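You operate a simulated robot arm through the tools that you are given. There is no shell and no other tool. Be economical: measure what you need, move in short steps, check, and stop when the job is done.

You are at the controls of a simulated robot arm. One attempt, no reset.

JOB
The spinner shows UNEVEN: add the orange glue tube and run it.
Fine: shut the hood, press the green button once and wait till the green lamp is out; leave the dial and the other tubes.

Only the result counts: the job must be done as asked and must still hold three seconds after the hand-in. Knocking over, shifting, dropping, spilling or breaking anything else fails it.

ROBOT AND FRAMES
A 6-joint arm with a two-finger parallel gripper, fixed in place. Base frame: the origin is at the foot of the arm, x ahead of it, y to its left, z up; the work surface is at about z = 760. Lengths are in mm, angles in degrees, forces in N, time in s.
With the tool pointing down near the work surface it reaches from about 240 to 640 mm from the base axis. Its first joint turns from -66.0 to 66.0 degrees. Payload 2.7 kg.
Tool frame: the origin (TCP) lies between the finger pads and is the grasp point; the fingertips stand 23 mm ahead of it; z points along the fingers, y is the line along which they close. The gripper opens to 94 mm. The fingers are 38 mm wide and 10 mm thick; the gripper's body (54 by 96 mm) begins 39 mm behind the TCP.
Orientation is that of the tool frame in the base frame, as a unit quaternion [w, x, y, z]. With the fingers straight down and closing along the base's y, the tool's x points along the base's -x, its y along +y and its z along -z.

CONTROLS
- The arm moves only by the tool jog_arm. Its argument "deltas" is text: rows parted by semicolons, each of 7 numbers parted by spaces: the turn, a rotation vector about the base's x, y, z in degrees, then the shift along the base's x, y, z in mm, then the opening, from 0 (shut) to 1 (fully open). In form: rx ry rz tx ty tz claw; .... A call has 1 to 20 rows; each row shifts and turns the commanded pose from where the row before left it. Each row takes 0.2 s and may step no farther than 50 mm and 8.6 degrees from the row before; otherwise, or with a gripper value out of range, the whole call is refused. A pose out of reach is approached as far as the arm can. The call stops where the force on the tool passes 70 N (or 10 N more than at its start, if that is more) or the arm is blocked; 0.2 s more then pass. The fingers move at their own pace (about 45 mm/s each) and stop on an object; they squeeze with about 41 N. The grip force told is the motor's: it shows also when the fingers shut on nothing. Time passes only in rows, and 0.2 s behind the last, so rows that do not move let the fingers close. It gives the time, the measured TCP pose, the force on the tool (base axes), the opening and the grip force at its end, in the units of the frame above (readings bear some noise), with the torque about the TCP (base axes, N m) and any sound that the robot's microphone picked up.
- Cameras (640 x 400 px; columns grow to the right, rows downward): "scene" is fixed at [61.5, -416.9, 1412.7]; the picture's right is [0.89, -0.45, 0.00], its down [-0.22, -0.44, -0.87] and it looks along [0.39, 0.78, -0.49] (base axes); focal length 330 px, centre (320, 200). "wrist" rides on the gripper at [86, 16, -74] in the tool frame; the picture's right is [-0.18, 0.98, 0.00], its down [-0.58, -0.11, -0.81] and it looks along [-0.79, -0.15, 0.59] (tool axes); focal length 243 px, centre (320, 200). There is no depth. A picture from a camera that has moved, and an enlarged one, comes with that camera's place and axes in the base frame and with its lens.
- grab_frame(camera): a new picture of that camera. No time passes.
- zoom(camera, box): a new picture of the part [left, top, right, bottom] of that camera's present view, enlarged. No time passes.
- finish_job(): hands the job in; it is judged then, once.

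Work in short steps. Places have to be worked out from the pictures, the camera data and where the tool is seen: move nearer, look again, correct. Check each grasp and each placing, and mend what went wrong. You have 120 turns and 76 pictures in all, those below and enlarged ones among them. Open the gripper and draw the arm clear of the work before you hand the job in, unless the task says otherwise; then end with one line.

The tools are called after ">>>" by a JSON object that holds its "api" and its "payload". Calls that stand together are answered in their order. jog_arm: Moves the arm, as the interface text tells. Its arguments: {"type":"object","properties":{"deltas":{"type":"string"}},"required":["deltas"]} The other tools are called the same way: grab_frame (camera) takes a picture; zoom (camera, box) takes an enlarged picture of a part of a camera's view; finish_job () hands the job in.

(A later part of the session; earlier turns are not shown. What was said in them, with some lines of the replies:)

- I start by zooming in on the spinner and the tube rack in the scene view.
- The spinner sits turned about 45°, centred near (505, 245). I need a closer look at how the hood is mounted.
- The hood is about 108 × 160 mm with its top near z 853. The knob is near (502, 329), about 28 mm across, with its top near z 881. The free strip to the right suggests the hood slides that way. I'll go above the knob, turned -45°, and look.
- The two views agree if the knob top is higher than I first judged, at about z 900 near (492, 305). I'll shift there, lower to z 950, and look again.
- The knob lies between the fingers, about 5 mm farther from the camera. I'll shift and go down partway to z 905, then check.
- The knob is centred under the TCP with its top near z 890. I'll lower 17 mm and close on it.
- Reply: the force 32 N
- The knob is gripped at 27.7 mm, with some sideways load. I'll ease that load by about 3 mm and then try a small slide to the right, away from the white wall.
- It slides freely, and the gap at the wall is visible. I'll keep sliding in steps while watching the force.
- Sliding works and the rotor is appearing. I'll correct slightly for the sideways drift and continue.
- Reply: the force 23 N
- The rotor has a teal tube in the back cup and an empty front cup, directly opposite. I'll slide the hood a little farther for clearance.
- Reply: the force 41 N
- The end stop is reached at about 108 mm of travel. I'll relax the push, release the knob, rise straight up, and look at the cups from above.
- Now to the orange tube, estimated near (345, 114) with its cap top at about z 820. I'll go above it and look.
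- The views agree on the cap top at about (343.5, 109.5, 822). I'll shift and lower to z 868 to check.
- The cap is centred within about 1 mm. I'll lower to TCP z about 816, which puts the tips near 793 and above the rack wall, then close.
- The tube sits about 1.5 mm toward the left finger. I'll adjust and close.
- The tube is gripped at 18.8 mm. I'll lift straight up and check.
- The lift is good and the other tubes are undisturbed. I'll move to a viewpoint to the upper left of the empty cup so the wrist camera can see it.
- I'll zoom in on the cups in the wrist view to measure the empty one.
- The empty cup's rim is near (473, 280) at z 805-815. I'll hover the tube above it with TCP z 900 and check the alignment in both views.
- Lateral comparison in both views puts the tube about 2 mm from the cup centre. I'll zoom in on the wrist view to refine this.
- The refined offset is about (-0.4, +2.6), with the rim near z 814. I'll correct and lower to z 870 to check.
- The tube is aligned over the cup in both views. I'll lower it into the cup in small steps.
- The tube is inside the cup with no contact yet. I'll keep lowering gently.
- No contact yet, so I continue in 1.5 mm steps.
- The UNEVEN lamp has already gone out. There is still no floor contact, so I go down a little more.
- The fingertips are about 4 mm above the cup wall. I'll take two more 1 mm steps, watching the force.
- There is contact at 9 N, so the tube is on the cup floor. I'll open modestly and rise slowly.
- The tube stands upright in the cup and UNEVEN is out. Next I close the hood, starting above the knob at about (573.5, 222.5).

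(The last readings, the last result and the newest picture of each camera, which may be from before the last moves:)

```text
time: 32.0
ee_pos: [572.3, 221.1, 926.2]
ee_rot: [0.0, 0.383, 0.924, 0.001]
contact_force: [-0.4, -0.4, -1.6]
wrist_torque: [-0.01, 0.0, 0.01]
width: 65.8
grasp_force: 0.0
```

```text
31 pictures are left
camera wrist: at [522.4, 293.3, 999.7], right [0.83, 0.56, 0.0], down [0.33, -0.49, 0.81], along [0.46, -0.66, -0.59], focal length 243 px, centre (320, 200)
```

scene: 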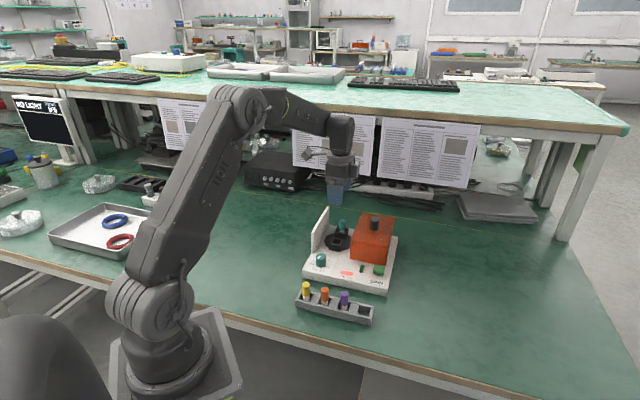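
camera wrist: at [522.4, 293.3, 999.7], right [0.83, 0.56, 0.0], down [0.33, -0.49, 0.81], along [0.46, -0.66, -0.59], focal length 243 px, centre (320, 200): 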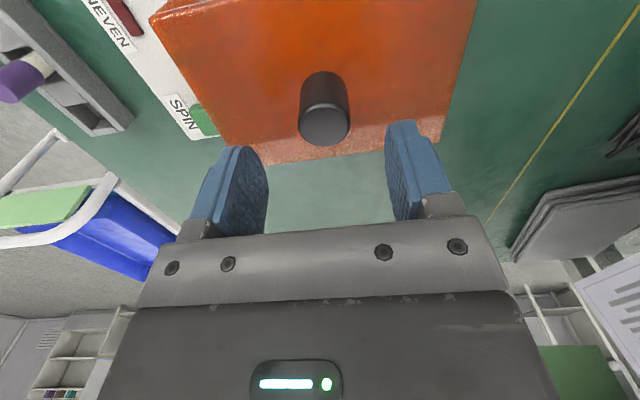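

The knob is centred between the fingers. I'll lower and grip it.

>>> {"api": "jog_arm", "payload": {"deltas": "0 0 0 0.5 1 -18 0.7;0 0 0 0.5 0 -16 0.6;0 0 0 0 0 0 0.2;0 0 0 0 0 0 0.2;0 0 0 0 0 0 0.2;0 0 0 0 0 0 0.2"}}

```text
time: 33.4
ee_pos: [574.7, 224.0, 890.6]
ee_rot: [0.002, 0.381, 0.924, 0.003]
contact_force: [17.9, 20.3, -8.4]
wrist_torque: [-0.48, 0.24, -0.19]
width: 27.7
grasp_force: 45.5
```

Gripped. I'll ease the side load and slide the hood back toward the wall, stopping partway to check.

>>> {"api": "jog_arm", "payload": {"deltas": "0 0 0 1.8 1.8 0 0.2;0 0 0 -5 5 0 0.2;0 0 0 -6 6 0 0.2;0 0 0 -6 6 0 0.2;0 0 0 -6 6 0 0.2;0 0 0 0 0 0 0.2"}}

>>> {"api": "zoom", "payload": {"camera": "scene", "box": [300, 195, 400, 285]}}

```text
time: 34.8
ee_pos: [551.5, 246.5, 892.8]
ee_rot: [0.0, 0.383, 0.924, 0.0]
contact_force: [-13.6, -13.6, 19.4]
wrist_torque: [-0.57, 0.58, 0.0]
width: 27.2
grasp_force: 45.3
```

```text
4.44 times, centred on (350, 240) of scene
camera zoom: at [60.8, -417.4, 1412.6], right [0.89, -0.45, 0.0], down [-0.22, -0.44, -0.87], along [0.4, 0.78, -0.49], focal length 1468 px, centre (187, 22)
```

zoom: 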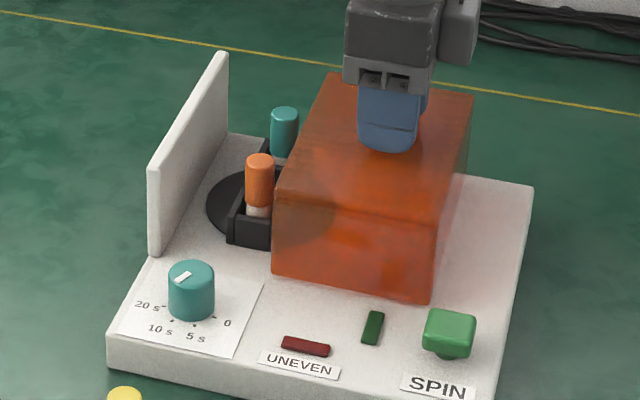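

The hood slides fine and its top is above the caps. I'll relieve the offset and continue.

>>> {"api": "jog_arm", "payload": {"deltas": "0 0 0 -5.5 3.5 0.5 0.2;0 0 0 -5 5 0 0.2;0 0 0 -5 5 0 0.2;0 0 0 0 0 0 0.2"}}

>>> {"api": "zoom", "payload": {"camera": "scene", "box": [300, 195, 400, 285]}}

```text
time: 35.8
ee_pos: [537.6, 262.5, 892.0]
ee_rot: [0.003, 0.383, 0.924, 0.002]
contact_force: [-0.8, -1.1, 18.6]
wrist_torque: [-0.24, 0.69, 0.12]
width: 27.7
grasp_force: 45.1
```

```text
4.44 times, centred on (350, 240) of scene
camera zoom: at [61.1, -417.1, 1412.7], right [0.89, -0.45, 0.0], down [-0.22, -0.44, -0.87], along [0.39, 0.78, -0.49], focal length 1468 px, centre (187, 22)
```

zoom: 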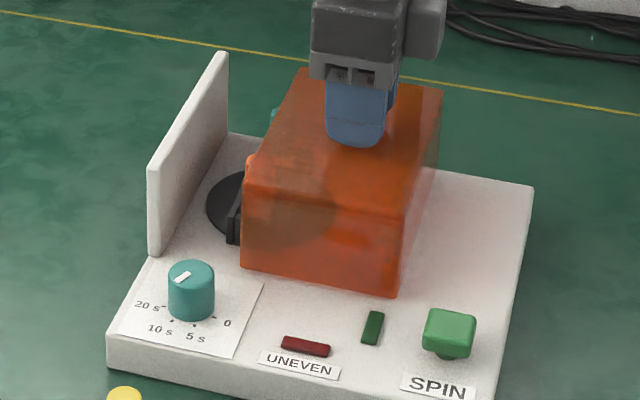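

The hood is passing over the tubes without resistance. I'll continue.

>>> {"api": "jog_arm", "payload": {"deltas": "0 0 0 -5 5 0.5 0.2;0 0 0 -5 5 0 0.2;0 0 0 -5 5 0 0.2;0 0 0 -5 5 0 0.2;0 0 0 -5 5 0 0.2;0 0 0 -5 5 0 0.2;0 0 0 0 0 0 0.2"}}

>>> {"api": "jog_arm", "payload": {"deltas": "0 0 0 -3 3 0 0.2;0 0 0 -2.5 2.5 0 0.2;0 0 0 -2 2 0 0.2;0 0 0 -2 2 0 0.2;0 0 0 0 0 0 0.2"}}

>>> {"api": "zoom", "payload": {"camera": "scene", "box": [300, 195, 400, 285]}}

```text
time: 37.4
ee_pos: [507.7, 292.7, 892.9]
ee_rot: [0.001, 0.382, 0.924, 0.002]
contact_force: [12.8, 13.8, 3.9]
wrist_torque: [-0.37, 0.11, -0.19]
width: 27.7
grasp_force: 45.2
```

```text
time: 38.6
ee_pos: [501.5, 299.6, 891.9]
ee_rot: [0.003, 0.384, 0.923, 0.001]
contact_force: [32.6, 1.2, -8.0]
wrist_torque: [0.2, 0.76, -0.48]
width: 27.8
grasp_force: 45.2
```

```text
4.44 times, centred on (350, 240) of scene
camera zoom: at [62.4, -416.8, 1412.7], right [0.89, -0.45, 0.0], down [-0.22, -0.44, -0.87], along [0.39, 0.78, -0.49], focal length 1468 px, centre (187, 22)
```

zoom: 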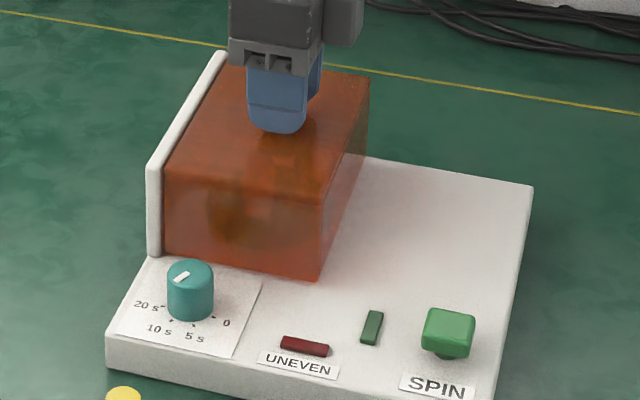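

The hood is nearly shut, with some side load. I'll relieve that and see what remains.

>>> {"api": "jog_arm", "payload": {"deltas": "0 0 0 1.5 1.5 0.5 0.2;0 0 0 0 0 0 0.2"}}

>>> {"api": "zoom", "payload": {"camera": "scene", "box": [310, 195, 370, 265]}}

```text
time: 39.2
ee_pos: [500.3, 298.5, 892.7]
ee_rot: [0.001, 0.382, 0.924, -0.001]
contact_force: [15.4, -17.6, -7.5]
wrist_torque: [-0.05, -1.04, 0.04]
width: 27.7
grasp_force: 44.9
```

```text
5.71 times, centred on (340, 230) of scene
camera zoom: at [61.9, -417.3, 1412.6], right [0.89, -0.45, 0.0], down [-0.22, -0.44, -0.87], along [0.39, 0.78, -0.49], focal length 1888 px, centre (206, 29)
```

zoom: 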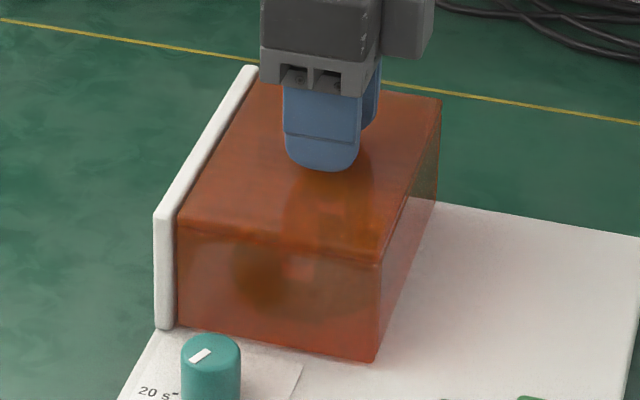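

The remaining force is purely along the slide, at 23 N. The hood is against its stop and flush with the wall. I'll release and rise.

>>> {"api": "jog_arm", "payload": {"deltas": "0 0 0 0 0 0 0.5;0 0 0 0 0 0 0.6;0 0 0 0 0 0 0.6;0 0 0 0 0 20 0.6;0 0 0 0 0 40 0.6;0 0 0 0 0 40 0.6;0 0 0 0 0 0 0.3"}}

>>> {"api": "zoom", "payload": {"camera": "scene", "box": [300, 195, 400, 285]}}

>>> {"api": "grab_frame", "payload": {"camera": "wrist"}}

```text
time: 40.8
ee_pos: [498.1, 302.2, 993.1]
ee_rot: [0.0, 0.383, 0.924, 0.0]
contact_force: [-0.5, -0.4, 0.0]
wrist_torque: [-0.01, 0.01, 0.03]
width: 28.3
grasp_force: 0.1
```

```text
4.44 times, centred on (350, 240) of scene
camera zoom: at [61.5, -416.9, 1412.7], right [0.89, -0.45, 0.0], down [-0.22, -0.44, -0.87], along [0.39, 0.78, -0.49], focal length 1468 px, centre (187, 22)
```

zoom: 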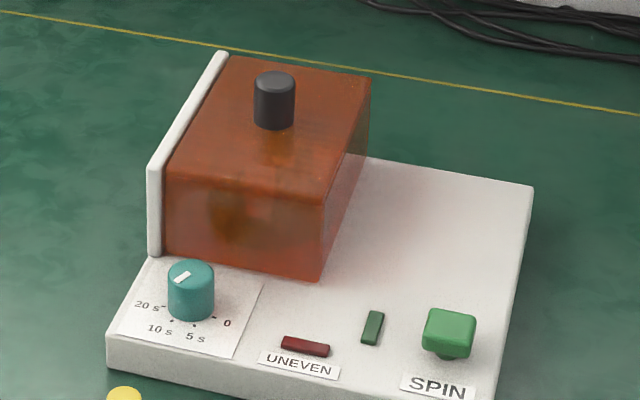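

```text
25 pictures are left
camera wrist: at [447.8, 374.2, 1067.4], right [0.83, 0.56, 0.0], down [0.33, -0.49, 0.81], along [0.46, -0.66, -0.59], focal length 243 px, centre (320, 200)
```

wrist: 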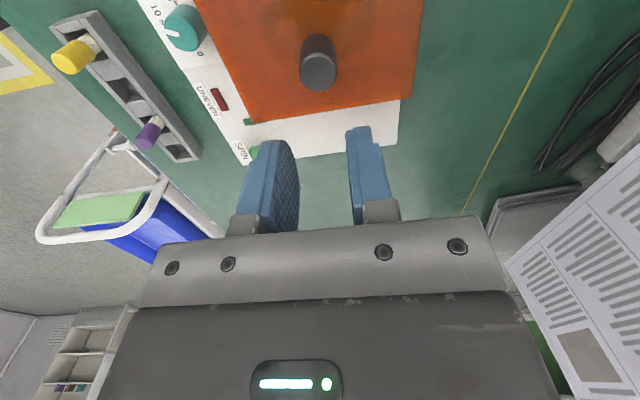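

The hood is shut with the knob back at its original image position. Next is the green button, which both views put near (519, 126). I'll close the fingers, move above it, and look.

>>> {"api": "jog_arm", "payload": {"deltas": "0 0 0 5.2 -44 0 0;0 0 0 5.2 -44 0 0;0 0 0 5.2 -44 0 0;0 0 0 5.2 -44 0 0;0 0 0 0 0 -40 0;0 0 0 0 0 -45 0;0 0 0 0 0 0 0"}}

>>> {"api": "grab_frame", "payload": {"camera": "wrist"}}

>>> {"api": "zoom", "payload": {"camera": "scene", "box": [330, 210, 420, 300]}}

```text
time: 42.4
ee_pos: [520.3, 127.1, 906.6]
ee_rot: [0.0, 0.383, 0.924, 0.001]
contact_force: [-0.3, -0.3, -0.5]
wrist_torque: [-0.01, 0.01, 0.01]
width: 0.0
grasp_force: 40.8
```

```text
24 pictures are left
camera wrist: at [470.2, 198.0, 981.1], right [0.83, 0.56, 0.0], down [0.33, -0.49, 0.81], along [0.46, -0.66, -0.59], focal length 243 px, centre (320, 200)
```

wrist: 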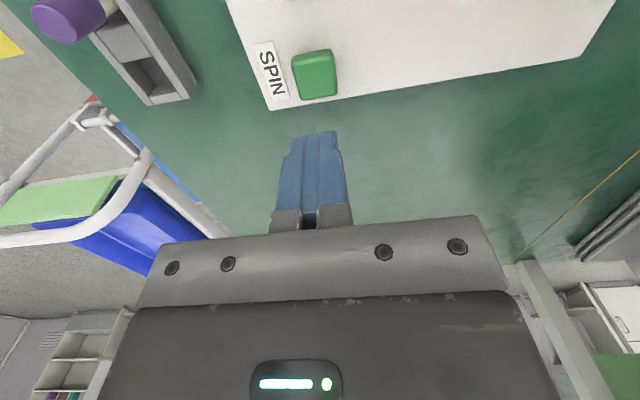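

```text
4.44 times, centred on (375, 255) of scene
camera zoom: at [61.5, -416.9, 1412.7], right [0.89, -0.45, 0.0], down [-0.22, -0.44, -0.87], along [0.39, 0.78, -0.49], focal length 1468 px, centre (76, -44)
```

zoom: 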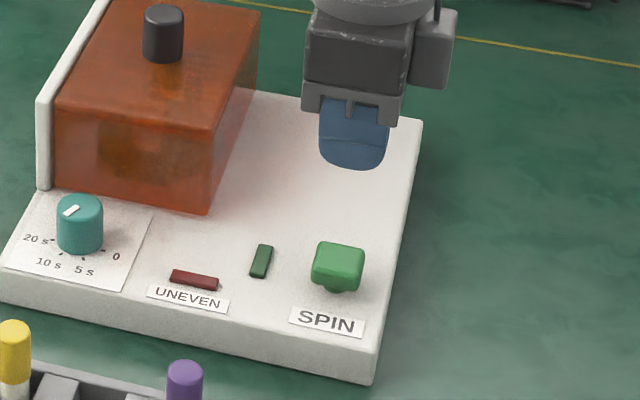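

The button top is about (-3, -0.6) from the TCP, at z about 812. I'll correct and descend to just above it.

>>> {"api": "jog_arm", "payload": {"deltas": "0 0 0 -3.2 -0.6 -30 0;0 0 0 0 0 -25 0;0 0 0 0 0 0 0"}}

>>> {"api": "grab_frame", "payload": {"camera": "wrist"}}

>>> {"api": "zoom", "payload": {"camera": "scene", "box": [350, 230, 410, 290]}}

```text
time: 43.2
ee_pos: [517.8, 125.1, 851.2]
ee_rot: [0.0, 0.383, 0.924, 0.001]
contact_force: [-0.5, 0.2, -0.9]
wrist_torque: [-0.02, 0.03, 0.02]
width: 0.0
grasp_force: 41.2
```

```text
22 pictures are left
camera wrist: at [466.9, 196.1, 925.3], right [0.83, 0.56, 0.0], down [0.33, -0.49, 0.81], along [0.46, -0.66, -0.59], focal length 243 px, centre (320, 200)
```

wrist: 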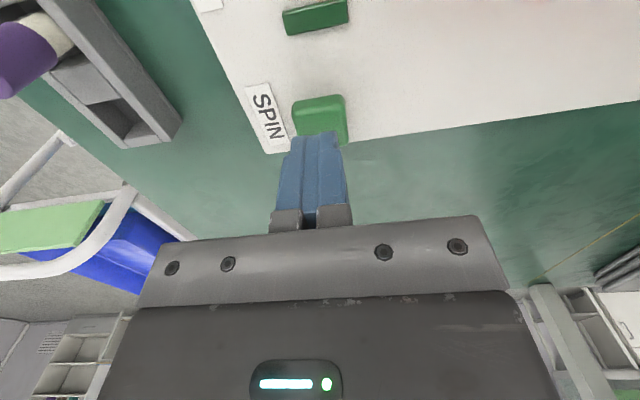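

```text
6.67 times, centred on (380, 260) of scene
camera zoom: at [61.5, -416.9, 1412.7], right [0.89, -0.45, 0.0], down [-0.22, -0.44, -0.87], along [0.39, 0.78, -0.49], focal length 2203 px, centre (-80, -200)
```

zoom: 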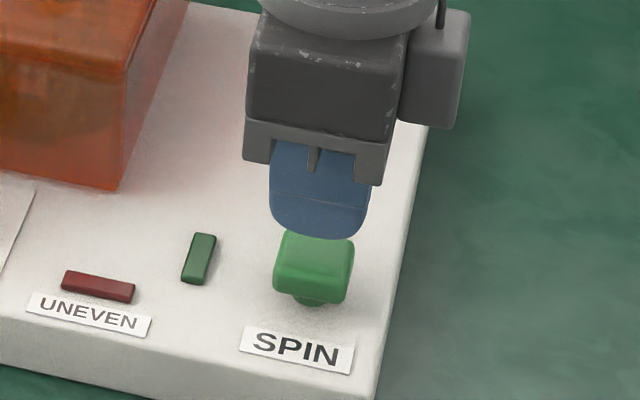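

The fingers line up over the button. I'll press down in small steps and watch the force.

>>> {"api": "jog_arm", "payload": {"deltas": "0 0 0 -0.5 0 -5 0;0 0 0 0 0 -4 0;0 0 0 0 0 -3 0;0 0 0 0 0 0 0"}}

>>> {"api": "zoom", "payload": {"camera": "scene", "box": [350, 230, 410, 290]}}

```text
time: 44.2
ee_pos: [516.7, 124.4, 839.9]
ee_rot: [0.001, 0.383, 0.924, 0.002]
contact_force: [0.2, 0.4, 0.1]
wrist_torque: [0.01, 0.01, 0.0]
width: 0.0
grasp_force: 41.1
```

```text
6.67 times, centred on (380, 260) of scene
camera zoom: at [61.5, -416.9, 1412.7], right [0.89, -0.45, 0.0], down [-0.22, -0.44, -0.87], along [0.39, 0.78, -0.49], focal length 2203 px, centre (-80, -200)
```

zoom: 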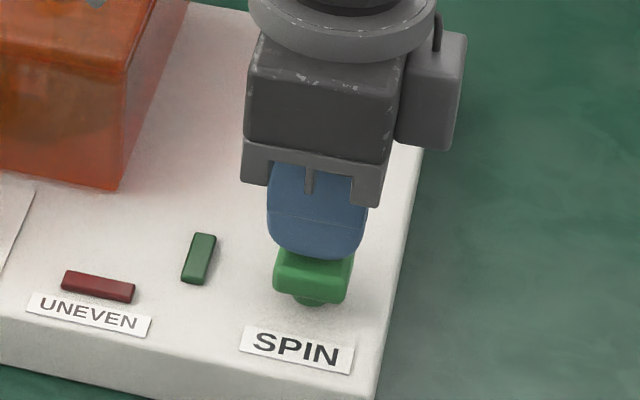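

>>> {"api": "jog_arm", "payload": {"deltas": "0 0 0 0 0 -1.5 0;0 0 0 0 0 -1.5 0;0 0 0 0 0 0 0"}}

```text
time: 45.0
ee_pos: [516.1, 125.7, 838.5]
ee_rot: [0.001, 0.383, 0.924, 0.002]
contact_force: [0.4, 0.1, -0.1]
wrist_torque: [0.03, 0.0, 0.01]
width: 0.0
grasp_force: 41.2
```

There is no contact yet, so I continue in small steps.

>>> {"api": "jog_arm", "payload": {"deltas": "0 0 0 0 0 -1.5 0;0 0 0 0 0 -1.5 0;0 0 0 0 0 0 0"}}

>>> {"api": "jog_arm", "payload": {"deltas": "0 0 0 0 0 -1 0;0 0 0 0 0 -1 0;0 0 0 0 0 0 0"}}

```text
time: 45.8
ee_pos: [517.0, 125.0, 833.8]
ee_rot: [0.0, 0.383, 0.924, 0.002]
contact_force: [0.0, 0.7, 1.2]
wrist_torque: [0.0, 0.03, 0.02]
width: 0.1
grasp_force: 41.1
```

```text
time: 46.6
ee_pos: [516.8, 125.6, 832.4]
ee_rot: [0.001, 0.383, 0.924, 0.001]
contact_force: [-1.4, 0.5, 2.1]
wrist_torque: [0.02, 0.04, 0.02]
width: 0.0
grasp_force: 40.6
```

Contact has begun at about 2 N. I'll press on a little and check the lamp.

>>> {"api": "jog_arm", "payload": {"deltas": "0 0 0 0 0 -1 0;0 0 0 0 0 -1 0;0 0 0 0 0 0 0"}}

>>> {"api": "zoom", "payload": {"camera": "scene", "box": [350, 230, 410, 290]}}

```text
time: 47.4
ee_pos: [516.5, 125.4, 829.6]
ee_rot: [0.002, 0.383, 0.924, 0.001]
contact_force: [0.2, -0.1, 2.8]
wrist_torque: [0.0, 0.08, 0.01]
width: 0.0
grasp_force: 40.9
heard: click
```

```text
6.67 times, centred on (380, 260) of scene
camera zoom: at [61.4, -417.0, 1412.7], right [0.89, -0.45, 0.0], down [-0.22, -0.44, -0.87], along [0.39, 0.78, -0.49], focal length 2203 px, centre (-80, -200)
```

zoom: 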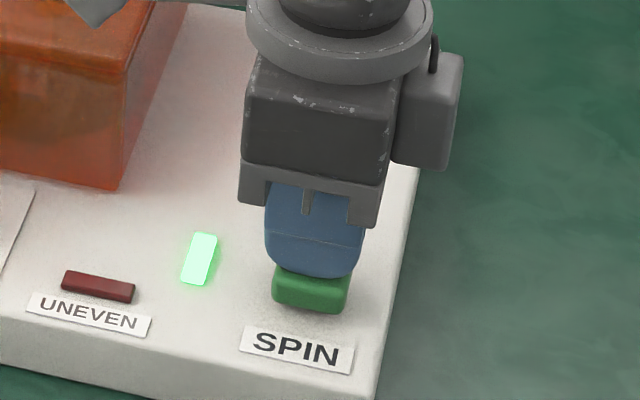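

A click, and the green lamp is lit. I'll rise clear and wait.

>>> {"api": "jog_arm", "payload": {"deltas": "0 0 0 0 0 10 0;0 0 0 0 0 25 0;0 0 0 0 0 40 0;0 0 0 0 0 40 0.3;0 0 0 0 0 40 0.5;0 0 0 0 0 0 0.5;0 0 0 0 0 0 0.5;0 0 0 0 0 0 0.5;0 0 0 0 0 0 0.5;0 0 0 0 0 0 0.5;0 0 0 0 0 0 0.5;0 0 0 0 0 0 0.5;0 0 0 0 0 0 0.5;0 0 0 0 0 0 0.5;0 0 0 0 0 0 0.5;0 0 0 0 0 0 0.5;0 0 0 0 0 0 0.5;0 0 0 0 0 0 0.5;0 0 0 0 0 0 0.5;0 0 0 0 0 0 0.5"}}

>>> {"api": "zoom", "payload": {"camera": "scene", "box": [290, 190, 410, 330]}}

```text
time: 51.6
ee_pos: [515.9, 127.8, 985.9]
ee_rot: [0.001, 0.383, 0.924, 0.002]
contact_force: [0.0, 0.2, 0.2]
wrist_torque: [0.03, 0.02, 0.01]
width: 47.2
grasp_force: 0.1
```

```text
2.86 times, centred on (350, 260) of scene
camera zoom: at [61.5, -416.9, 1412.7], right [0.89, -0.45, 0.0], down [-0.22, -0.44, -0.87], along [0.39, 0.78, -0.49], focal length 944 px, centre (234, 29)
```

zoom: 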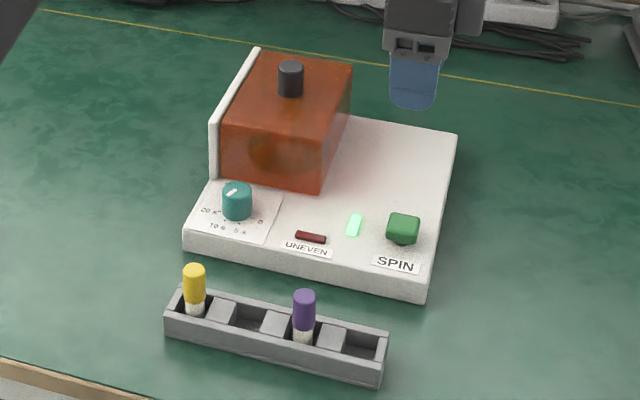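

The spinner is running. Its dial reads about 20 s or more, so I'll keep waiting.

>>> {"api": "jog_arm", "payload": {"deltas": "0 0 0 0 0 0 0.5;0 0 0 0 0 0 0.5;0 0 0 0 0 0 0.5;0 0 0 0 0 0 0.5;0 0 0 0 0 0 0.5;0 0 0 0 0 0 0.5;0 0 0 0 0 0 0.5;0 0 0 0 0 0 0.5;0 0 0 0 0 0 0.5;0 0 0 0 0 0 0.5;0 0 0 0 0 0 0.5;0 0 0 0 0 0 0.5;0 0 0 0 0 0 0.5;0 0 0 0 0 0 0.5;0 0 0 0 0 0 0.5;0 0 0 0 0 0 0.5;0 0 0 0 0 0 0.5;0 0 0 0 0 0 0.5;0 0 0 0 0 0 0.5;0 0 0 0 0 0 0.5"}}

>>> {"api": "jog_arm", "payload": {"deltas": "0 0 0 0 0 0 0.5;0 0 0 0 0 0 0.5;0 0 0 0 0 0 0.5;0 0 0 0 0 0 0.5;0 0 0 0 0 0 0.5;0 0 0 0 0 0 0.5;0 0 0 0 0 0 0.5;0 0 0 0 0 0 0.5;0 0 0 0 0 0 0.5;0 0 0 0 0 0 0.5;0 0 0 0 0 0 0.5;0 0 0 0 0 0 0.5;0 0 0 0 0 0 0.5;0 0 0 0 0 0 0.5;0 0 0 0 0 0 0.5;0 0 0 0 0 0 0.5;0 0 0 0 0 0 0.5;0 0 0 0 0 0 0.5;0 0 0 0 0 0 0.5;0 0 0 0 0 0 0.5"}}

>>> {"api": "jog_arm", "payload": {"deltas": "0 0 0 0 0 0 0.5;0 0 0 0 0 0 0.5;0 0 0 0 0 0 0.5;0 0 0 0 0 0 0.5;0 0 0 0 0 0 0.5;0 0 0 0 0 0 0.5;0 0 0 0 0 0 0.5;0 0 0 0 0 0 0.5;0 0 0 0 0 0 0.5;0 0 0 0 0 0 0.5;0 0 0 0 0 0 0.5;0 0 0 0 0 0 0.5;0 0 0 0 0 0 0.5;0 0 0 0 0 0 0.5;0 0 0 0 0 0 0.5;0 0 0 0 0 0 0.5;0 0 0 0 0 0 0.5;0 0 0 0 0 0 0.5;0 0 0 0 0 0 0.5;0 0 0 0 0 0 0.5"}}

>>> {"api": "zoom", "payload": {"camera": "scene", "box": [290, 190, 410, 330]}}

```text
time: 55.8
ee_pos: [515.1, 127.8, 986.9]
ee_rot: [0.001, 0.382, 0.924, 0.002]
contact_force: [0.6, 0.2, 0.4]
wrist_torque: [0.01, 0.03, -0.02]
width: 46.9
grasp_force: 0.0
```

```text
time: 60.0
ee_pos: [516.7, 126.7, 985.9]
ee_rot: [0.002, 0.382, 0.924, 0.002]
contact_force: [1.1, 0.1, -0.2]
wrist_torque: [-0.04, 0.0, -0.01]
width: 47.1
grasp_force: 0.0
```

```text
time: 64.2
ee_pos: [515.9, 125.9, 985.4]
ee_rot: [0.001, 0.383, 0.924, 0.001]
contact_force: [-0.5, 0.7, 0.4]
wrist_torque: [-0.01, -0.03, -0.02]
width: 47.0
grasp_force: 0.0
```

```text
2.86 times, centred on (350, 260) of scene
camera zoom: at [61.5, -416.9, 1412.7], right [0.89, -0.45, 0.0], down [-0.22, -0.44, -0.87], along [0.39, 0.78, -0.49], focal length 944 px, centre (234, 29)
```

zoom: 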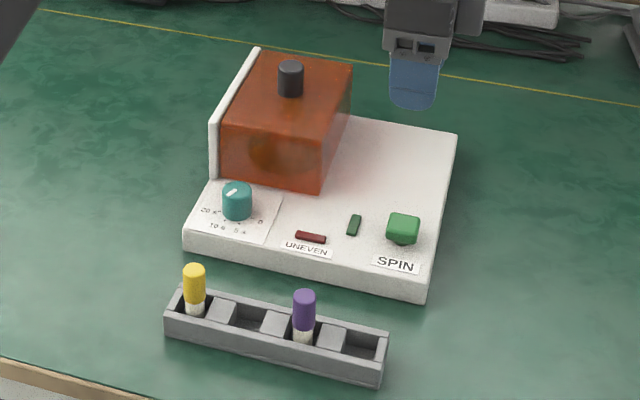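

The green lamp is out, UNEVEN is out, the hood is shut, and the arm is clear with the gripper open. I'll hand the job in.

>>> {"api": "finish_job", "payload": {}}

```text
The job is handed in.
```

I put the orange tube in the empty cup and UNEVEN went out. I then shut the hood, pressed the green button once and waited until the green lamp was out; the dial and the other tubes were not touched.
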